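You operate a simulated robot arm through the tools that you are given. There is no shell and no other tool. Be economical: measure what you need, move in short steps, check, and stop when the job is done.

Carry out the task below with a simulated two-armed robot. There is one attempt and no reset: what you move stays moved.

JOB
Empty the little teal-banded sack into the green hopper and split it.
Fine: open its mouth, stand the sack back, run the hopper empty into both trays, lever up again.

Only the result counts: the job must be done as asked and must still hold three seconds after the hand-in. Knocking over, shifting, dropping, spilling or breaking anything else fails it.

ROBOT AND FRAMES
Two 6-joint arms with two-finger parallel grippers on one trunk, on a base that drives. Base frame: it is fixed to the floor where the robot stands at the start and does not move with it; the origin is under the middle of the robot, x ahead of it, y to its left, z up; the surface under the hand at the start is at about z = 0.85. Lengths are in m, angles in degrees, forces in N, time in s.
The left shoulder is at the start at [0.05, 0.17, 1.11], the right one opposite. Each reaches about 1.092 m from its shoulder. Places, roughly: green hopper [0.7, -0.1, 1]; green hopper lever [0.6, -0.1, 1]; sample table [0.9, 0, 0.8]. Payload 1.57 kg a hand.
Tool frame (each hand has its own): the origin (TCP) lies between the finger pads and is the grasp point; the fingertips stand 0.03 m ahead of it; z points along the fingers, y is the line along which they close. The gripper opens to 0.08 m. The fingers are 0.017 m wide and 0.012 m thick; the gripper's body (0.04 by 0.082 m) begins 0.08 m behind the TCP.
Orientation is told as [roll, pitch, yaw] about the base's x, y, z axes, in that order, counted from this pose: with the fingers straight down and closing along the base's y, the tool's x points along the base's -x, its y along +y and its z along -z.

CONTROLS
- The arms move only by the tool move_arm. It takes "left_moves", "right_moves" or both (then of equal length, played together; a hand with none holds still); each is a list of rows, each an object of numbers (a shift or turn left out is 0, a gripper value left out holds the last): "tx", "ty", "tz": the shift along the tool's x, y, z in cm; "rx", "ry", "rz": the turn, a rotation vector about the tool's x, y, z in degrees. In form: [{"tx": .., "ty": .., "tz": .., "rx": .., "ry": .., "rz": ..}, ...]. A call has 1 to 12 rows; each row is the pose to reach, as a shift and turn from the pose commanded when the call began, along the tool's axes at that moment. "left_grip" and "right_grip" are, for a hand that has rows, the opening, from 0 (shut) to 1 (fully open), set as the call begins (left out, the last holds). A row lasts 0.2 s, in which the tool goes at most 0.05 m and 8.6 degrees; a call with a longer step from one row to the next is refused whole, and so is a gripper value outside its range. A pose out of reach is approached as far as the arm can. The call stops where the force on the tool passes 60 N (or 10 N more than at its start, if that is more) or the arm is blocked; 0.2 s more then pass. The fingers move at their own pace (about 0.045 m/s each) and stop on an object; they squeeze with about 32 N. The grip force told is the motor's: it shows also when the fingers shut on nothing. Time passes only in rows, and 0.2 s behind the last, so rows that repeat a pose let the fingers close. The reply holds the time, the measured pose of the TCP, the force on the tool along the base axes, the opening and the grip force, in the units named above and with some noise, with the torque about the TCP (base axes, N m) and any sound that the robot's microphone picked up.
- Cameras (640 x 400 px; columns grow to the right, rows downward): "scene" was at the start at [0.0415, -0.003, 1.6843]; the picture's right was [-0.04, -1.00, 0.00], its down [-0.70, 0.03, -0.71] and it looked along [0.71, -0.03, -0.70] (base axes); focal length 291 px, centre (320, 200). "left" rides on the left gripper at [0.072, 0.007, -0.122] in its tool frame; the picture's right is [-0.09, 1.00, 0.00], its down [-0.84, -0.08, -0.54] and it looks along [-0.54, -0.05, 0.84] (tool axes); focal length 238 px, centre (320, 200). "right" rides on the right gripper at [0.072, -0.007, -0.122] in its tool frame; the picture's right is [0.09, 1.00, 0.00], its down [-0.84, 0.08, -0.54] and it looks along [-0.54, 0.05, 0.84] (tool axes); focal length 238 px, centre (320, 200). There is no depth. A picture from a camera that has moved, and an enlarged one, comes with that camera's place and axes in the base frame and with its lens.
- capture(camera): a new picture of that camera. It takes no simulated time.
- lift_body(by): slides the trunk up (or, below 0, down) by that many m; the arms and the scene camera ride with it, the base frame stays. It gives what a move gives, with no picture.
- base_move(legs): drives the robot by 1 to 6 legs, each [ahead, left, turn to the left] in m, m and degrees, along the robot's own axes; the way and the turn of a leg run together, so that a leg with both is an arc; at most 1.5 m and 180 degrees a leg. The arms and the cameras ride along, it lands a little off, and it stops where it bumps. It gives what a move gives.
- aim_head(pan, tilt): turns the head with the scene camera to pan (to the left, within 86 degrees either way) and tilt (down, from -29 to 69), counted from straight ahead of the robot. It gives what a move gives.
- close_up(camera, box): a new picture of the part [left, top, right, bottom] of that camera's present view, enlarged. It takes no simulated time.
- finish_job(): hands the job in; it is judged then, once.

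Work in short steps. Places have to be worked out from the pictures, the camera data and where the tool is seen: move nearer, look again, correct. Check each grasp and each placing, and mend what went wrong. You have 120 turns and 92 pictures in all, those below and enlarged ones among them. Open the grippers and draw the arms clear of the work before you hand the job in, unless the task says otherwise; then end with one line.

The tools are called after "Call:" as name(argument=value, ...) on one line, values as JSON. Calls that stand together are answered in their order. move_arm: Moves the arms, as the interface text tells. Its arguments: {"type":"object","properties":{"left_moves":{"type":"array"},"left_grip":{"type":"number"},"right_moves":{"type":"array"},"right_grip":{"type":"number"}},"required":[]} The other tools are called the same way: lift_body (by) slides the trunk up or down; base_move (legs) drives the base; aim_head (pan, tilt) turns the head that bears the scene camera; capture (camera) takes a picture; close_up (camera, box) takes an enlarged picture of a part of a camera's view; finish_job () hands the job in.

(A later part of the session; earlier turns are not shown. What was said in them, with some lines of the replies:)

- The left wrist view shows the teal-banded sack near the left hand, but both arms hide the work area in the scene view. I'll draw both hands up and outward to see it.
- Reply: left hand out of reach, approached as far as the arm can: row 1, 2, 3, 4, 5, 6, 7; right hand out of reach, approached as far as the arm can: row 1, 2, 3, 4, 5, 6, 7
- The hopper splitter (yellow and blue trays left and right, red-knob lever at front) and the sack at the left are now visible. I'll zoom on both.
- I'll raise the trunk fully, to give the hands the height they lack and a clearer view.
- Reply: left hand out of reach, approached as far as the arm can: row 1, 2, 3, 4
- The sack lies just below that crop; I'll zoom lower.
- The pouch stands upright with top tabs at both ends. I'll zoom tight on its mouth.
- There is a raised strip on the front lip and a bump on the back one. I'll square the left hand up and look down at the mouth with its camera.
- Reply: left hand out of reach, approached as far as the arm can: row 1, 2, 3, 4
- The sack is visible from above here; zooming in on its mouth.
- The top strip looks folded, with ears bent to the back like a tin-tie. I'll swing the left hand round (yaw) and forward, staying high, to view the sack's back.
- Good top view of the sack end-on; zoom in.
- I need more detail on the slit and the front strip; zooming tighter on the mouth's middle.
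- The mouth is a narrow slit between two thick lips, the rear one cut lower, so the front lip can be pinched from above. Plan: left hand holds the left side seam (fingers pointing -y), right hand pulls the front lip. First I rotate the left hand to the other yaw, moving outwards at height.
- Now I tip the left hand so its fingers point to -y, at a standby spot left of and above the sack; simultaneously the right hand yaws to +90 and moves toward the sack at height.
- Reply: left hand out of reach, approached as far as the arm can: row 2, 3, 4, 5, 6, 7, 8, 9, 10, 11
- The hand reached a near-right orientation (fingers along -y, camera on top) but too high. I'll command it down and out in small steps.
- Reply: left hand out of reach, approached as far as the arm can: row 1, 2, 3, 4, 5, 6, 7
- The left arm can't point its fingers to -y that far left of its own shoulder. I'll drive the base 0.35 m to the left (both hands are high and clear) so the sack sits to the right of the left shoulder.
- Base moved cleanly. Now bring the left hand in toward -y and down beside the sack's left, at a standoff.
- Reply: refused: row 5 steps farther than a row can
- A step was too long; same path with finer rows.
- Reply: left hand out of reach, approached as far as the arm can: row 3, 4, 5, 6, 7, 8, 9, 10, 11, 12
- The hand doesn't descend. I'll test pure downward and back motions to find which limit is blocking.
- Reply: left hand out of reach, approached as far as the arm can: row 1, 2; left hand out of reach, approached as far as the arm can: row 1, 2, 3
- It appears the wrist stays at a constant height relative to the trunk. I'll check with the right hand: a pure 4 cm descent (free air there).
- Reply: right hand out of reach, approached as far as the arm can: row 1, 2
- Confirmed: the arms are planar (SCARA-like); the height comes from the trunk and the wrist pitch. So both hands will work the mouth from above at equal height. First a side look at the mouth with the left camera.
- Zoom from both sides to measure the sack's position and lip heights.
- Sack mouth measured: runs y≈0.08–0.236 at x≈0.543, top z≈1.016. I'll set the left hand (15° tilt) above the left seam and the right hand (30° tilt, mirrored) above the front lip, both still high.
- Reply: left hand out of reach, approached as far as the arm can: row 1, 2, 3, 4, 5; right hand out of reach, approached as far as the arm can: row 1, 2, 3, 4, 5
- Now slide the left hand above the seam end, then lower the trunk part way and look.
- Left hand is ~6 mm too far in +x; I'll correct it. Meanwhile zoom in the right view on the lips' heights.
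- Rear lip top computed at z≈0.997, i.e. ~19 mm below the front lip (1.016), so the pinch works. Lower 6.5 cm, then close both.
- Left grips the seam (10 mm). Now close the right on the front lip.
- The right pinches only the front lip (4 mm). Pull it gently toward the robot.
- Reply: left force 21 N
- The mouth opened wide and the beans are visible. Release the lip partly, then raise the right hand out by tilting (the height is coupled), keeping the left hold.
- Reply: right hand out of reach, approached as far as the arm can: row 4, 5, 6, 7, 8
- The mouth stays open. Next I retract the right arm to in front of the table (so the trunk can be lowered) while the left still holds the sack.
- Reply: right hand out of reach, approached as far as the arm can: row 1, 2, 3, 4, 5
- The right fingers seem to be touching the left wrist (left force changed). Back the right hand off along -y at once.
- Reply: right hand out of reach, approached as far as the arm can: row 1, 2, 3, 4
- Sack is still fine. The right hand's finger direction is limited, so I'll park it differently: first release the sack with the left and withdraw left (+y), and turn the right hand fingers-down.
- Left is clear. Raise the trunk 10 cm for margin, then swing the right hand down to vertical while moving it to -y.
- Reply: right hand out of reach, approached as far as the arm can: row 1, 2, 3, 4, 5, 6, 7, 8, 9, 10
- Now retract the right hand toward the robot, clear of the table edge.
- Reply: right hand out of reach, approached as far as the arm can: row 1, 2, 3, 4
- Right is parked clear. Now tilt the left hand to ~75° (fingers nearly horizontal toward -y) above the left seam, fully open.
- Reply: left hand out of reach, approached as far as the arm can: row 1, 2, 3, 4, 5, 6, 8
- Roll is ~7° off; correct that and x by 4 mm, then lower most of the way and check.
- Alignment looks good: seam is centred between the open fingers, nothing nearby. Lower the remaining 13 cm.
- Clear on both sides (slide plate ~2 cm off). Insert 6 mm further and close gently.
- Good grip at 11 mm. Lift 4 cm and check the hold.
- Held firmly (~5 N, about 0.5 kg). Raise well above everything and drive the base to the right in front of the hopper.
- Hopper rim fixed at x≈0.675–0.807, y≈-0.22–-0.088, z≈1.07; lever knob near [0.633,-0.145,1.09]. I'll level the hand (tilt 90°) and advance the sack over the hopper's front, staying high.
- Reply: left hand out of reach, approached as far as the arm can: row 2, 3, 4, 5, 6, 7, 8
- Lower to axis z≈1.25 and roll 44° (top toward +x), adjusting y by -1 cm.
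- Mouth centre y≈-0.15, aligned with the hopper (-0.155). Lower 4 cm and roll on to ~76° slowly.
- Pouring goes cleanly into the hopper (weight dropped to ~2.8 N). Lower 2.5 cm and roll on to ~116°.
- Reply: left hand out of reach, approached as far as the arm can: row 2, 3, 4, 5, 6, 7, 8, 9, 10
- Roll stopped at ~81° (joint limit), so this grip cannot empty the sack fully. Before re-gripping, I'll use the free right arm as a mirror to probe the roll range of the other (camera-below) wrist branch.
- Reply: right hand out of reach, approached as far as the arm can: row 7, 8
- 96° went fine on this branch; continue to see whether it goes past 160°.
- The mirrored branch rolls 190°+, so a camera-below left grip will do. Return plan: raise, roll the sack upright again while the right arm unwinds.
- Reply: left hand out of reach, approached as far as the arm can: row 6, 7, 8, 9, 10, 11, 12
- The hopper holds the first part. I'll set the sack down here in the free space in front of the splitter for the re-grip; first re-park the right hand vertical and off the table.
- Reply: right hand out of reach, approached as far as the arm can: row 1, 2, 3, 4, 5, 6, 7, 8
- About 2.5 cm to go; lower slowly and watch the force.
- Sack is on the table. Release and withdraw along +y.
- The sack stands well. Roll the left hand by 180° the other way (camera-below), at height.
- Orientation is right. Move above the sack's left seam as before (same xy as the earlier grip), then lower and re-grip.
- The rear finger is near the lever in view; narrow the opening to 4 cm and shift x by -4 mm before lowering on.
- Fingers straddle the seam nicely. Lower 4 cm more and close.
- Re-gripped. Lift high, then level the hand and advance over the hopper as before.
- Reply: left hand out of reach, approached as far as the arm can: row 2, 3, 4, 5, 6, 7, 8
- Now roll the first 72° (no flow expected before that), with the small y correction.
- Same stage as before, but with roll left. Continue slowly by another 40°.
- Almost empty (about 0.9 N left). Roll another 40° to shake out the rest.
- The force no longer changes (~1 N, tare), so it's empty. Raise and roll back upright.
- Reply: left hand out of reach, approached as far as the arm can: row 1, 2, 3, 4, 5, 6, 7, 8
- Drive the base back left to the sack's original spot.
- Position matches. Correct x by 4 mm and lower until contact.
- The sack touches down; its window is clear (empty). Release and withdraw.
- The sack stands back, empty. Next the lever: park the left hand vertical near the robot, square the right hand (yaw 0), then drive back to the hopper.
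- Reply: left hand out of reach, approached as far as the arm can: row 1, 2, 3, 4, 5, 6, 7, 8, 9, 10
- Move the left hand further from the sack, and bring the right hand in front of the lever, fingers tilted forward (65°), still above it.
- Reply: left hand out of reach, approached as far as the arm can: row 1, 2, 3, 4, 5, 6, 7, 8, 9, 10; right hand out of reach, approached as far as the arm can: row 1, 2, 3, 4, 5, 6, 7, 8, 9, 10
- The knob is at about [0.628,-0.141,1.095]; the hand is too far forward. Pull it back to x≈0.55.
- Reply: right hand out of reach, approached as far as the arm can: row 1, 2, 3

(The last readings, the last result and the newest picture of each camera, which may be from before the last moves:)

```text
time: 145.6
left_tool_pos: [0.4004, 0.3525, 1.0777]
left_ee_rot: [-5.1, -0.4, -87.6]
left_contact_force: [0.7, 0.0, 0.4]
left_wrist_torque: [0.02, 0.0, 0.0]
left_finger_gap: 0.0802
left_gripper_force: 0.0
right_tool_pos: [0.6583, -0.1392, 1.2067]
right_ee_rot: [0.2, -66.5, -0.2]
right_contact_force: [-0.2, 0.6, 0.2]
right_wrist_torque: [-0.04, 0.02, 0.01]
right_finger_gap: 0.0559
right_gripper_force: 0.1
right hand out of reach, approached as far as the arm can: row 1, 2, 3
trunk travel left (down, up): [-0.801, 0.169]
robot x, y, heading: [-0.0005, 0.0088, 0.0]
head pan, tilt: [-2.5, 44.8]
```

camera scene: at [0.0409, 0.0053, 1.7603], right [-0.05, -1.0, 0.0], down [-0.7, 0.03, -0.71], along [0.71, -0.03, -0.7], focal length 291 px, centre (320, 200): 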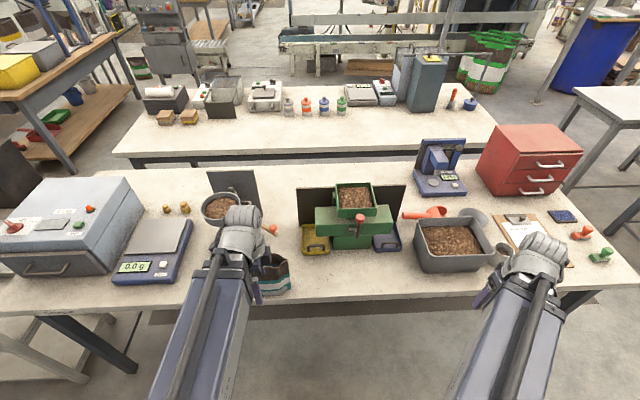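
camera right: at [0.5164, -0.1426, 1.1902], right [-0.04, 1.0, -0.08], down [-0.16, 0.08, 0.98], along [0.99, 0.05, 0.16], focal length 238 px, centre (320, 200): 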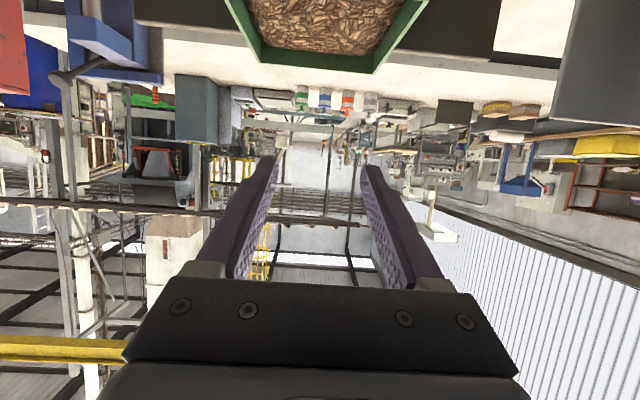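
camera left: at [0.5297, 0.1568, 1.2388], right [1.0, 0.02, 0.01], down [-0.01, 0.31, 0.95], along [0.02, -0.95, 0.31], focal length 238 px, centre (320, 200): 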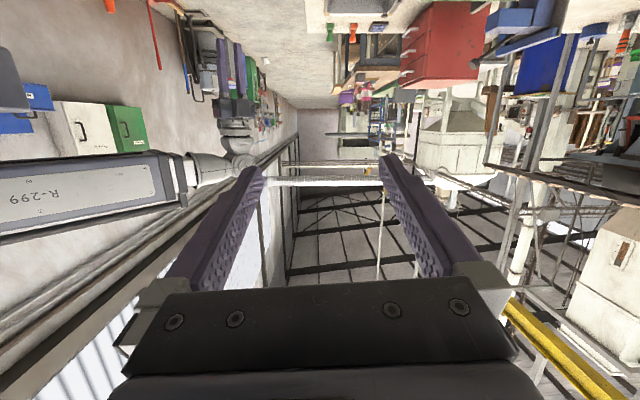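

The boom is at its minimum length, so back the base off 12 cm instead, then lower to knob height.

Call:
base_move(legs=[[-0.12, 0, 0]])

Call:
lift_body(by=-0.105)

Call:
capture(camera="right")

Call:
close_up(camera="scene", box=[272, 100, 432, 220])

```text
time: 146.8
left_tool_pos: [0.2783, 0.3518, 1.0771]
left_ee_rot: [-5.0, -0.4, -87.6]
left_contact_force: [-1.0, -0.4, 0.5]
left_wrist_torque: [-0.02, -0.02, 0.0]
left_finger_gap: 0.0798
left_gripper_force: 0.0
right_tool_pos: [0.5359, -0.1388, 1.2084]
right_ee_rot: [0.2, -66.6, -0.2]
right_contact_force: [-1.2, 0.3, 0.8]
right_wrist_torque: [-0.01, 0.0, 0.01]
right_finger_gap: 0.0562
right_gripper_force: 0.1
trunk travel left (down, up): [-0.801, 0.169]
robot x, y, heading: [-0.1219, 0.0074, -0.2]
head pan, tilt: [-2.5, 44.8]
```

```text
time: 148.2
left_tool_pos: [0.2795, 0.3513, 0.9723]
left_ee_rot: [-5.1, -0.5, -87.5]
left_contact_force: [-0.5, 1.3, -0.2]
left_wrist_torque: [-0.01, -0.04, -0.01]
left_finger_gap: 0.0798
left_gripper_force: 0.1
right_tool_pos: [0.5372, -0.1392, 1.1034]
right_ee_rot: [0.3, -66.4, -0.3]
right_contact_force: [-0.4, 0.2, -0.6]
right_wrist_torque: [0.01, 0.01, 0.0]
right_finger_gap: 0.0562
right_gripper_force: 0.1
trunk travel left (down, up): [-0.696, 0.274]
robot x, y, heading: [-0.1202, 0.0108, -0.1]
head pan, tilt: [-2.5, 44.8]
```

```text
16 pictures are left
camera right: at [0.3965, -0.1449, 1.0851], right [-0.04, 1.0, -0.08], down [-0.16, 0.08, 0.98], along [0.99, 0.05, 0.16], focal length 238 px, centre (320, 200)
```

right: 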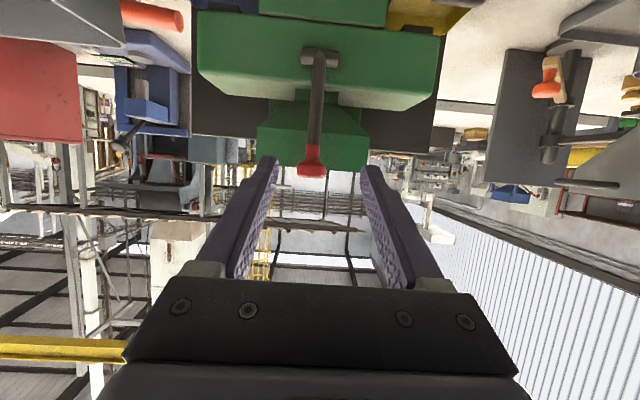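

```text
3.33 times, centred on (352, 160) of scene
camera zoom: at [-0.0794, 0.0073, 1.6554], right [-0.05, -1.0, 0.0], down [-0.7, 0.03, -0.71], along [0.71, -0.03, -0.7], focal length 970 px, centre (213, 333)
```

zoom: 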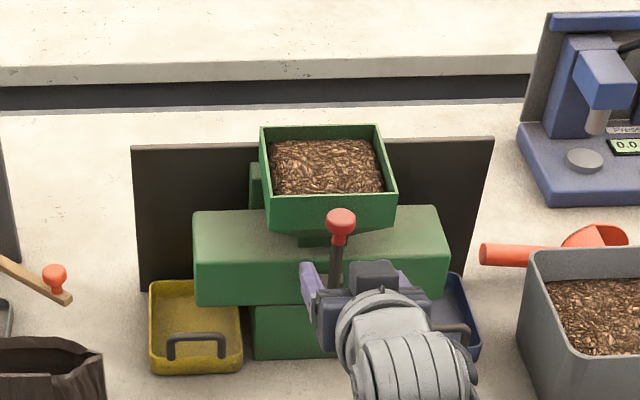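

Knob at y≈-0.143, z≈1.088. Lower 1.4 cm and slide the open fingers around the knob.

Call:
lift_body(by=-0.014)

Call:
move_arm(right_moves=[{"tx": -0.8, "ty": -0.1, "tz": 1.9}, {"tx": -1.6, "ty": -0.2, "tz": 3.8}, {"tx": -2.4, "ty": -0.3, "tz": 5.6}, {"tx": -3.2, "ty": -0.4, "tz": 7.5}])

Call:
capture(camera="right")

```text
time: 148.8
left_tool_pos: [0.2793, 0.3514, 0.9572]
left_ee_rot: [-5.2, -0.5, -87.6]
left_contact_force: [0.6, 0.1, -0.2]
left_wrist_torque: [0.02, 0.01, 0.0]
left_finger_gap: 0.0801
left_gripper_force: 0.0
right_tool_pos: [0.5378, -0.1391, 1.0888]
right_ee_rot: [0.2, -66.5, -0.3]
right_contact_force: [0.6, 0.3, -0.7]
right_wrist_torque: [0.0, 0.02, 0.0]
right_finger_gap: 0.0558
right_gripper_force: 0.0
trunk travel left (down, up): [-0.682, 0.288]
robot x, y, heading: [-0.1187, 0.0114, -0.1]
head pan, tilt: [-2.5, 44.8]
```

```text
time: 149.8
left_tool_pos: [0.2812, 0.3513, 0.9568]
left_ee_rot: [-5.1, -0.4, -87.6]
left_contact_force: [-0.2, 0.3, 0.1]
left_wrist_torque: [0.03, 0.04, 0.01]
left_finger_gap: 0.0798
left_gripper_force: 0.1
right_tool_pos: [0.6206, -0.1436, 1.0881]
right_ee_rot: [0.2, -66.4, -0.2]
right_contact_force: [0.4, 1.0, 0.9]
right_wrist_torque: [0.03, 0.0, -0.01]
right_finger_gap: 0.056
right_gripper_force: 0.0
trunk travel left (down, up): [-0.682, 0.288]
robot x, y, heading: [-0.1228, 0.009, -0.2]
head pan, tilt: [-2.5, 44.8]
```

```text
14 pictures are left
camera right: at [0.4794, -0.1491, 1.0708], right [-0.04, 1.0, -0.08], down [-0.16, 0.08, 0.98], along [0.99, 0.05, 0.16], focal length 238 px, centre (320, 200)
```

right: 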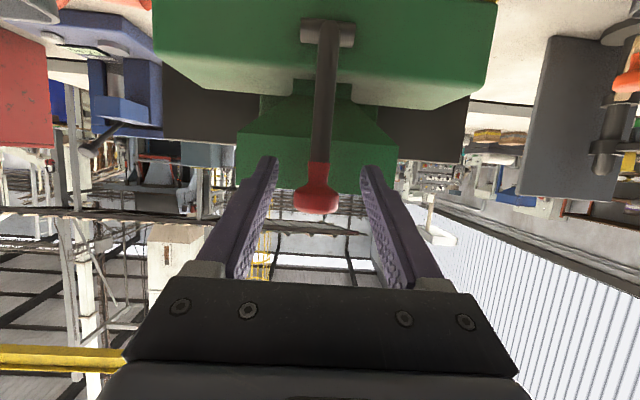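

Knob is centred between the fingers. Close on it.

Call:
move_arm(right_moves=[{}, {}, {}, {}], right_grip=0)

```text
time: 150.8
left_tool_pos: [0.2797, 0.3518, 0.9586]
left_ee_rot: [-5.1, -0.3, -87.6]
left_contact_force: [0.0, -0.6, 0.5]
left_wrist_torque: [-0.02, 0.01, -0.02]
left_finger_gap: 0.0803
left_gripper_force: 0.0
right_tool_pos: [0.62, -0.1458, 1.088]
right_ee_rot: [0.2, -66.4, -0.3]
right_contact_force: [1.3, -9.8, 0.6]
right_wrist_torque: [-0.09, -0.13, -0.11]
right_finger_gap: 0.0271
right_gripper_force: 34.5
trunk travel left (down, up): [-0.682, 0.288]
robot x, y, heading: [-0.1185, 0.0122, -0.2]
head pan, tilt: [-2.5, 44.8]
```

Knob held. Pull the lever along its arc (about 45° first), tilting the wrist to match the height.

Call:
move_arm(right_moves=[{"tx": 0.6, "tz": -1, "ry": 0.4}, {"tx": 1.2, "tz": -2, "ry": 0.9}, {"tx": 2, "tz": -2.9, "ry": 2.2}, {"tx": 2.9, "tz": -3.65, "ry": 3.6}, {"tx": 3.9, "tz": -4.25, "ry": 5.7}, {"tx": 4.96, "tz": -4.77, "ry": 8.1}])

Call:
close_up(camera="scene", box=[272, 100, 432, 220])

```text
time: 152.2
left_tool_pos: [0.2811, 0.3484, 0.9576]
left_ee_rot: [-5.2, -0.3, -87.6]
left_contact_force: [-0.6, 0.0, -0.2]
left_wrist_torque: [0.0, -0.02, -0.01]
left_finger_gap: 0.08
left_gripper_force: 0.0
right_tool_pos: [0.5564, -0.1448, 1.0606]
right_ee_rot: [0.2, -58.5, -0.3]
right_contact_force: [14.6, -17.5, -1.2]
right_wrist_torque: [-0.21, -1.03, -0.36]
right_finger_gap: 0.0275
right_gripper_force: 37.5
trunk travel left (down, up): [-0.682, 0.288]
robot x, y, heading: [-0.1207, 0.0105, -0.2]
head pan, tilt: [-2.5, 44.8]
```

```text
3.33 times, centred on (352, 160) of scene
camera zoom: at [-0.0774, 0.0049, 1.6414], right [-0.05, -1.0, 0.0], down [-0.7, 0.03, -0.71], along [0.71, -0.03, -0.7], focal length 970 px, centre (213, 333)
```

zoom: 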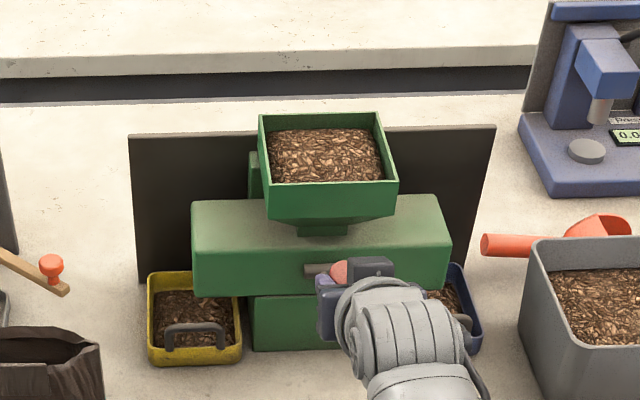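

Beans are flowing into both trays. Ease the sideways load slightly, pull a bit further, and let it run.

Call:
move_arm(right_moves=[{"tx": 0.9, "ty": -0.15, "tz": -0.4, "ry": 3}, {"tx": 1.9, "ty": -0.3, "tz": -0.6, "ry": 6}, {"tx": 1.9, "ty": -0.3, "tz": -0.6, "ry": 6}, {"tx": 1.9, "ty": -0.3, "tz": -0.6, "ry": 6}, {"tx": 1.9, "ty": -0.3, "tz": -0.6, "ry": 6}, {"tx": 1.9, "ty": -0.3, "tz": -0.6, "ry": 6}, {"tx": 1.9, "ty": -0.3, "tz": -0.6, "ry": 6}, {"tx": 1.9, "ty": -0.3, "tz": -0.6, "ry": 6}, {"tx": 1.9, "ty": -0.3, "tz": -0.6, "ry": 6}, {"tx": 1.9, "ty": -0.3, "tz": -0.6, "ry": 6}, {"tx": 1.9, "ty": -0.3, "tz": -0.6, "ry": 6}, {"tx": 1.9, "ty": -0.3, "tz": -0.6, "ry": 6}])

Call:
close_up(camera="scene", box=[272, 100, 432, 220])

```text
time: 154.8
left_tool_pos: [0.2786, 0.3526, 0.9565]
left_ee_rot: [-5.1, -0.4, -87.7]
left_contact_force: [1.3, 0.3, 0.2]
left_wrist_torque: [-0.02, 0.02, -0.02]
left_finger_gap: 0.08
left_gripper_force: 0.0
right_tool_pos: [0.5409, -0.1459, 1.0436]
right_ee_rot: [0.0, -52.4, -0.1]
right_contact_force: [-6.7, 11.0, -6.9]
right_wrist_torque: [0.08, 1.26, 0.27]
right_finger_gap: 0.0266
right_gripper_force: 37.5
right hand out of reach, approached as far as the arm can: row 1, 2, 3, 4, 5, 6, 7, 8, 9, 10, 11, 12
trunk travel left (down, up): [-0.682, 0.288]
robot x, y, heading: [-0.1234, 0.0086, -0.2]
head pan, tilt: [-2.5, 44.8]
```

```text
3.33 times, centred on (352, 160) of scene
camera zoom: at [-0.0794, 0.0085, 1.6413], right [-0.05, -1.0, 0.0], down [-0.7, 0.03, -0.71], along [0.71, -0.03, -0.7], focal length 970 px, centre (213, 333)
```

zoom: 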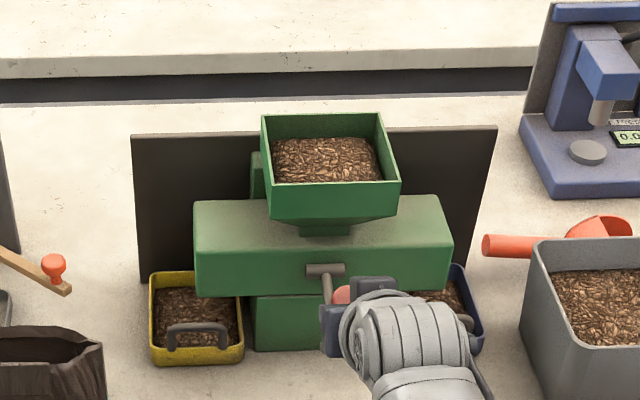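

Hopper is draining. Hold and wait.

Call:
move_arm(right_moves=[{}, {}, {}, {}, {}, {}, {}, {}, {}, {}, {}, {}])

Call:
move_arm(right_moves=[{}, {}, {}, {}, {}, {}, {}, {}, {}, {}, {}, {}])

Call:
close_up(camera="scene", box=[272, 100, 432, 220])

```text
time: 157.4
left_tool_pos: [0.2794, 0.3529, 0.9564]
left_ee_rot: [-5.0, -0.5, -87.6]
left_contact_force: [1.4, 0.4, -0.2]
left_wrist_torque: [0.0, 0.04, -0.02]
left_finger_gap: 0.08
left_gripper_force: 0.1
right_tool_pos: [0.5399, -0.1439, 1.043]
right_ee_rot: [0.1, -52.6, 0.0]
right_contact_force: [-5.3, 12.9, -0.8]
right_wrist_torque: [0.08, 0.54, 0.36]
right_finger_gap: 0.0266
right_gripper_force: 37.3
trunk travel left (down, up): [-0.682, 0.288]
robot x, y, heading: [-0.1191, 0.0093, -0.2]
head pan, tilt: [-2.5, 44.8]
```

```text
time: 160.0
left_tool_pos: [0.2799, 0.3528, 0.9581]
left_ee_rot: [-5.2, -0.5, -87.6]
left_contact_force: [0.8, 0.0, -0.7]
left_wrist_torque: [-0.01, 0.0, -0.04]
left_finger_gap: 0.08
left_gripper_force: 0.1
right_tool_pos: [0.5407, -0.1452, 1.0421]
right_ee_rot: [0.1, -52.6, 0.0]
right_contact_force: [-2.8, 13.0, 2.1]
right_wrist_torque: [0.11, -0.27, 0.36]
right_finger_gap: 0.0264
right_gripper_force: 37.3
trunk travel left (down, up): [-0.682, 0.288]
robot x, y, heading: [-0.1201, 0.0123, -0.1]
head pan, tilt: [-2.5, 44.8]
```

```text
3.33 times, centred on (352, 160) of scene
camera zoom: at [-0.0798, 0.0091, 1.6414], right [-0.05, -1.0, 0.0], down [-0.7, 0.03, -0.71], along [0.71, -0.03, -0.7], focal length 970 px, centre (213, 333)
```

zoom: 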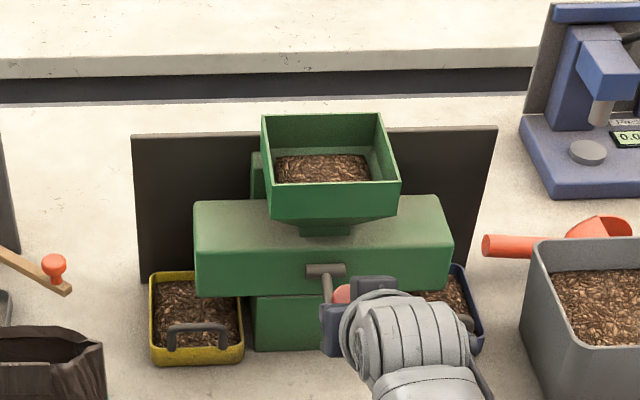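

About half drained; keep waiting.

Call:
move_arm(right_moves=[{}, {}, {}, {}, {}, {}, {}, {}, {}, {}, {}, {}])

Call:
move_arm(right_moves=[{}, {}, {}, {}, {}, {}, {}, {}, {}, {}, {}, {}])

Call:
move_arm(right_moves=[{}, {}, {}, {}, {}, {}, {}, {}, {}, {}, {}, {}])

Call:
close_up(camera="scene", box=[272, 100, 432, 220])

```text
time: 162.6
left_tool_pos: [0.2798, 0.3531, 0.9571]
left_ee_rot: [-5.1, -0.5, -87.6]
left_contact_force: [-0.7, 0.7, -0.3]
left_wrist_torque: [0.02, -0.01, -0.02]
left_finger_gap: 0.0801
left_gripper_force: 0.1
right_tool_pos: [0.5406, -0.1452, 1.0421]
right_ee_rot: [-0.1, -52.5, 0.0]
right_contact_force: [-2.5, 12.4, 0.2]
right_wrist_torque: [0.09, 0.12, 0.38]
right_finger_gap: 0.0264
right_gripper_force: 37.2
trunk travel left (down, up): [-0.682, 0.288]
robot x, y, heading: [-0.1215, 0.0087, -0.2]
head pan, tilt: [-2.5, 44.8]
```

```text
time: 165.2
left_tool_pos: [0.2796, 0.354, 0.9568]
left_ee_rot: [-5.0, -0.4, -87.6]
left_contact_force: [0.6, 0.2, -0.8]
left_wrist_torque: [-0.02, -0.01, 0.01]
left_finger_gap: 0.0797
left_gripper_force: 0.1
right_tool_pos: [0.5399, -0.146, 1.0437]
right_ee_rot: [0.0, -52.5, 0.1]
right_contact_force: [-5.0, 13.8, 0.2]
right_wrist_torque: [0.1, 0.37, 0.38]
right_finger_gap: 0.0265
right_gripper_force: 37.4
trunk travel left (down, up): [-0.682, 0.288]
robot x, y, heading: [-0.1222, 0.0128, -0.2]
head pan, tilt: [-2.5, 44.8]
```

```text
time: 167.8
left_tool_pos: [0.2786, 0.352, 0.9577]
left_ee_rot: [-5.1, -0.4, -87.6]
left_contact_force: [-0.4, 0.5, 0.2]
left_wrist_torque: [0.0, -0.02, 0.01]
left_finger_gap: 0.0799
left_gripper_force: 0.1
right_tool_pos: [0.5399, -0.1446, 1.0439]
right_ee_rot: [0.0, -52.6, 0.0]
right_contact_force: [-3.2, 13.2, 0.5]
right_wrist_torque: [0.08, 0.17, 0.38]
right_finger_gap: 0.0262
right_gripper_force: 37.0
trunk travel left (down, up): [-0.682, 0.288]
robot x, y, heading: [-0.1228, 0.009, -0.0]
head pan, tilt: [-2.5, 44.8]
```

```text
3.33 times, centred on (352, 160) of scene
camera zoom: at [-0.08, 0.0091, 1.6414], right [-0.05, -1.0, 0.0], down [-0.7, 0.03, -0.71], along [0.71, -0.03, -0.7], focal length 970 px, centre (213, 333)
```

zoom: 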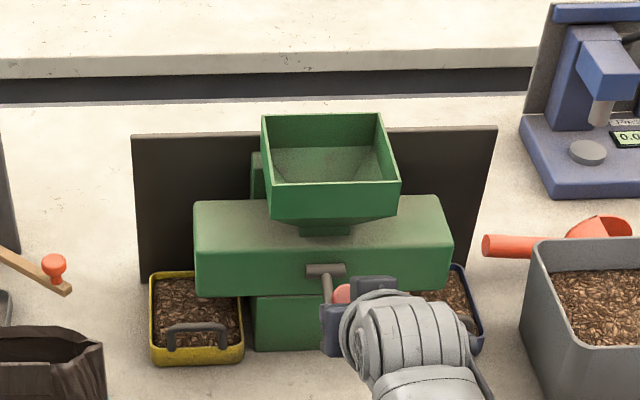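

The hopper looks empty. Wait a little for the throat to clear, then push the lever back up along the same arc.

Call:
move_arm(right_moves=[{}, {}, {}, {}, {}, {}, {}, {}, {}, {}, {}, {}])

Call:
close_up(camera="scene", box=[312, 115, 408, 215])

Call:
move_arm(right_moves=[{"tx": -1.2, "tz": 0.1, "ry": -3}, {"tx": -2.43, "tz": 0.2, "ry": -6}, {"tx": -3.6, "tz": 0.5, "ry": -8.2}, {"tx": -4.75, "tz": 0.77, "ry": -10.3}, {"tx": -5.8, "tz": 1.35, "ry": -11.7}, {"tx": -6.8, "tz": 1.96, "ry": -13}, {"tx": -7.6, "tz": 2.8, "ry": -13.6}, {"tx": -8.44, "tz": 3.6, "ry": -13.9}, {"tx": -8.8, "tz": 4.08, "ry": -13.9}])

Call:
close_up(camera="scene", box=[272, 100, 432, 220])

```text
time: 170.4
left_tool_pos: [0.2776, 0.3531, 0.9576]
left_ee_rot: [-5.1, -0.5, -87.6]
left_contact_force: [-1.0, 0.2, 0.3]
left_wrist_torque: [-0.01, 0.02, 0.0]
left_finger_gap: 0.0799
left_gripper_force: 0.0
right_tool_pos: [0.5413, -0.1454, 1.0444]
right_ee_rot: [0.1, -52.6, -0.1]
right_contact_force: [-5.1, 12.6, 0.0]
right_wrist_torque: [0.12, 0.09, 0.35]
right_finger_gap: 0.0262
right_gripper_force: 37.3
trunk travel left (down, up): [-0.682, 0.288]
robot x, y, heading: [-0.1149, 0.0124, -0.4]
head pan, tilt: [-2.5, 44.8]
```

```text
4.00 times, centred on (360, 165) of scene
camera zoom: at [-0.08, 0.009, 1.6414], right [-0.05, -1.0, 0.0], down [-0.7, 0.03, -0.71], along [0.71, -0.03, -0.7], focal length 1164 px, centre (160, 340)
```

zoom: 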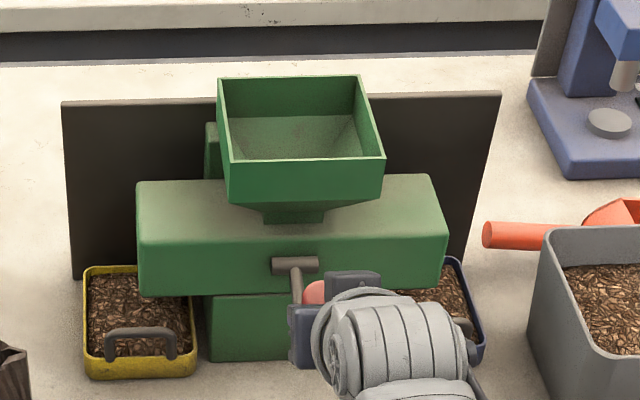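

```text
time: 172.0
left_tool_pos: [0.2779, 0.3521, 0.959]
left_ee_rot: [-5.1, -0.5, -87.6]
left_contact_force: [0.0, -0.2, -0.8]
left_wrist_torque: [0.0, 0.03, 0.01]
left_finger_gap: 0.08
left_gripper_force: 0.1
right_tool_pos: [0.5905, -0.147, 1.0847]
right_ee_rot: [0.3, -64.8, -0.3]
right_contact_force: [-24.1, 0.3, 3.9]
right_wrist_torque: [0.0, -0.05, 0.03]
right_finger_gap: 0.0004
right_gripper_force: 21.5
trunk travel left (down, up): [-0.682, 0.288]
robot x, y, heading: [-0.1268, 0.0121, -0.2]
head pan, tilt: [-2.5, 44.8]
stopped in row 7 (right hand): the force on the tool passed its limit at 68 N (the readings are from after the stop); the commanded pose is now the measured one
```

```text
3.33 times, centred on (352, 160) of scene
camera zoom: at [-0.0839, 0.0076, 1.6419], right [-0.05, -1.0, 0.0], down [-0.7, 0.03, -0.71], along [0.71, -0.03, -0.7], focal length 970 px, centre (213, 333)
```

zoom: 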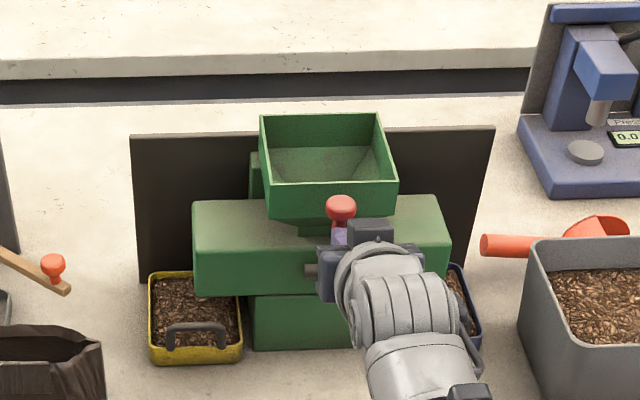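

The fingers slipped off the knob but have pushed the lever up against its stop. Back the hand straight off and look at the lever.

Call:
move_arm(right_moves=[{"tx": 0.8, "tz": -1.8}, {"tx": 1.7, "tz": -3.6}, {"tx": 2.5, "tz": -5.4}])

Call:
lift_body(by=0.1)

Call:
move_arm(right_moves=[{"ty": -4}, {"ty": -8}, {"ty": -12}, {"ty": -16}, {"ty": -20}], right_grip=1)

Call:
capture(camera="scene")

Call:
close_up(camera="scene", box=[272, 130, 432, 230])

```text
time: 172.8
left_tool_pos: [0.2779, 0.352, 0.9576]
left_ee_rot: [-5.1, -0.5, -87.7]
left_contact_force: [-0.8, -0.3, -0.9]
left_wrist_torque: [-0.02, 0.02, -0.02]
left_finger_gap: 0.0798
left_gripper_force: 0.0
right_tool_pos: [0.5334, -0.1454, 1.0828]
right_ee_rot: [0.2, -64.7, -0.2]
right_contact_force: [0.3, 0.7, -1.1]
right_wrist_torque: [0.02, 0.04, -0.06]
right_finger_gap: 0.0
right_gripper_force: 21.8
trunk travel left (down, up): [-0.682, 0.288]
robot x, y, heading: [-0.1208, 0.0104, -0.3]
head pan, tilt: [-2.5, 44.8]
```

```text
time: 174.1
left_tool_pos: [0.2794, 0.3516, 1.0568]
left_ee_rot: [-5.0, -0.4, -87.5]
left_contact_force: [-0.8, -0.3, 0.3]
left_wrist_torque: [0.0, -0.01, -0.01]
left_finger_gap: 0.0802
left_gripper_force: 0.1
right_tool_pos: [0.5348, -0.146, 1.1825]
right_ee_rot: [0.2, -64.8, -0.3]
right_contact_force: [-0.4, -0.1, -0.3]
right_wrist_torque: [-0.03, 0.01, 0.01]
right_finger_gap: 0.0001
right_gripper_force: 21.1
trunk travel left (down, up): [-0.782, 0.188]
robot x, y, heading: [-0.122, 0.0075, -0.8]
head pan, tilt: [-2.5, 44.8]
```

```text
time: 175.3
left_tool_pos: [0.2787, 0.3512, 1.0579]
left_ee_rot: [-4.9, -0.4, -87.5]
left_contact_force: [0.0, -0.9, 0.2]
left_wrist_torque: [0.03, -0.04, 0.0]
left_finger_gap: 0.0802
left_gripper_force: 0.1
right_tool_pos: [0.5356, -0.3455, 1.1818]
right_ee_rot: [0.3, -64.7, -0.3]
right_contact_force: [0.8, -0.2, 0.0]
right_wrist_torque: [-0.01, 0.02, 0.01]
right_finger_gap: 0.08
right_gripper_force: 0.0
trunk travel left (down, up): [-0.782, 0.188]
robot x, y, heading: [-0.1211, 0.0064, -0.2]
head pan, tilt: [-2.5, 44.8]
```

```text
7 pictures are left
camera scene: at [-0.0802, 0.0065, 1.7413], right [-0.05, -1.0, 0.0], down [-0.7, 0.03, -0.71], along [0.71, -0.03, -0.7], focal length 291 px, centre (320, 200)
```

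scene: 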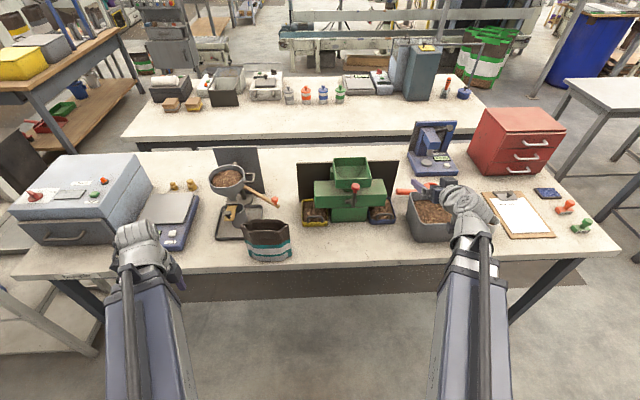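

```text
4.00 times, centred on (352, 180) of scene
camera zoom: at [-0.0802, 0.0065, 1.7413], right [-0.05, -1.0, 0.0], down [-0.7, 0.03, -0.71], along [0.71, -0.03, -0.7], focal length 1164 px, centre (192, 280)
```

zoom: 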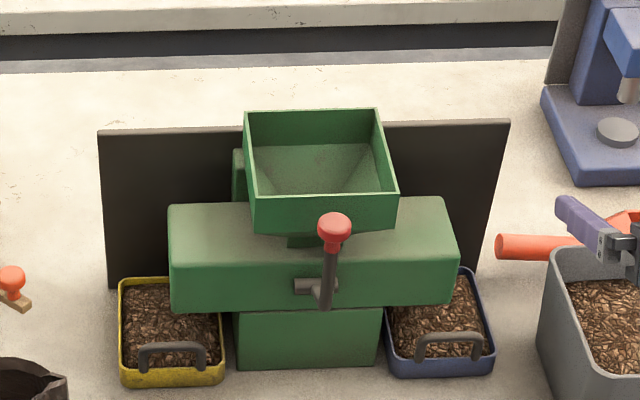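

Lever knob is back at its original place (z≈1.10), hopper empty, both trays filled about equally. Back the robot away and do a final check of the table for stray beans.

Call:
base_move(legs=[[-0.2, 0, 0]])

Call:
close_up(camera="scene", box=[220, 100, 412, 220])

Call:
close_up(camera="scene", box=[312, 110, 392, 160])

```text
time: 176.9
left_tool_pos: [0.0764, 0.353, 1.0585]
left_ee_rot: [-5.0, -0.5, -87.6]
left_contact_force: [-0.1, 1.1, -0.5]
left_wrist_torque: [-0.02, -0.02, 0.0]
left_finger_gap: 0.08
left_gripper_force: 0.0
right_tool_pos: [0.3342, -0.3432, 1.1827]
right_ee_rot: [0.2, -64.8, -0.2]
right_contact_force: [-0.4, -0.2, 0.1]
right_wrist_torque: [-0.03, -0.01, 0.0]
right_finger_gap: 0.08
right_gripper_force: 0.0
trunk travel left (down, up): [-0.782, 0.188]
robot x, y, heading: [-0.3196, 0.0122, -0.2]
head pan, tilt: [-2.5, 44.8]
```

```text
3.33 times, centred on (316, 160) of scene
camera zoom: at [-0.2822, 0.0081, 1.7414], right [-0.05, -1.0, 0.0], down [-0.7, 0.03, -0.71], along [0.71, -0.03, -0.7], focal length 970 px, centre (333, 333)
```

zoom: 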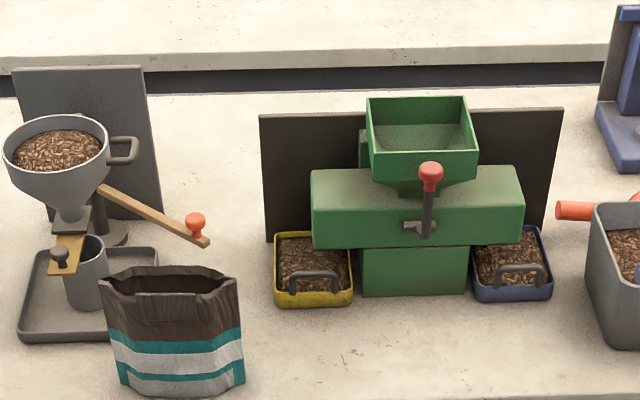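

```text
8.00 times, centred on (352, 135) of scene
camera zoom: at [-0.2822, 0.0081, 1.7414], right [-0.05, -1.0, 0.0], down [-0.7, 0.03, -0.71], along [0.71, -0.03, -0.7], focal length 2328 px, centre (64, 720)
```

zoom: 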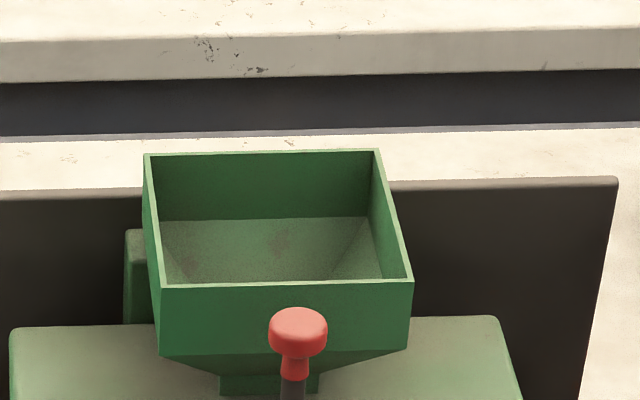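

Everything checks out: the sack stands upright, empty and back in place, the hopper is clear, both trays are filled, the lever is up, and I see no beans on the table. Handing in.

Call:
finish_job()

```text
The job is handed in.
```

I emptied the teal-banded sack into the green hopper and ran the hopper empty into both trays. The lever is back up and the sack stands open at its original spot; I saw no spilled beans in the final pictures.
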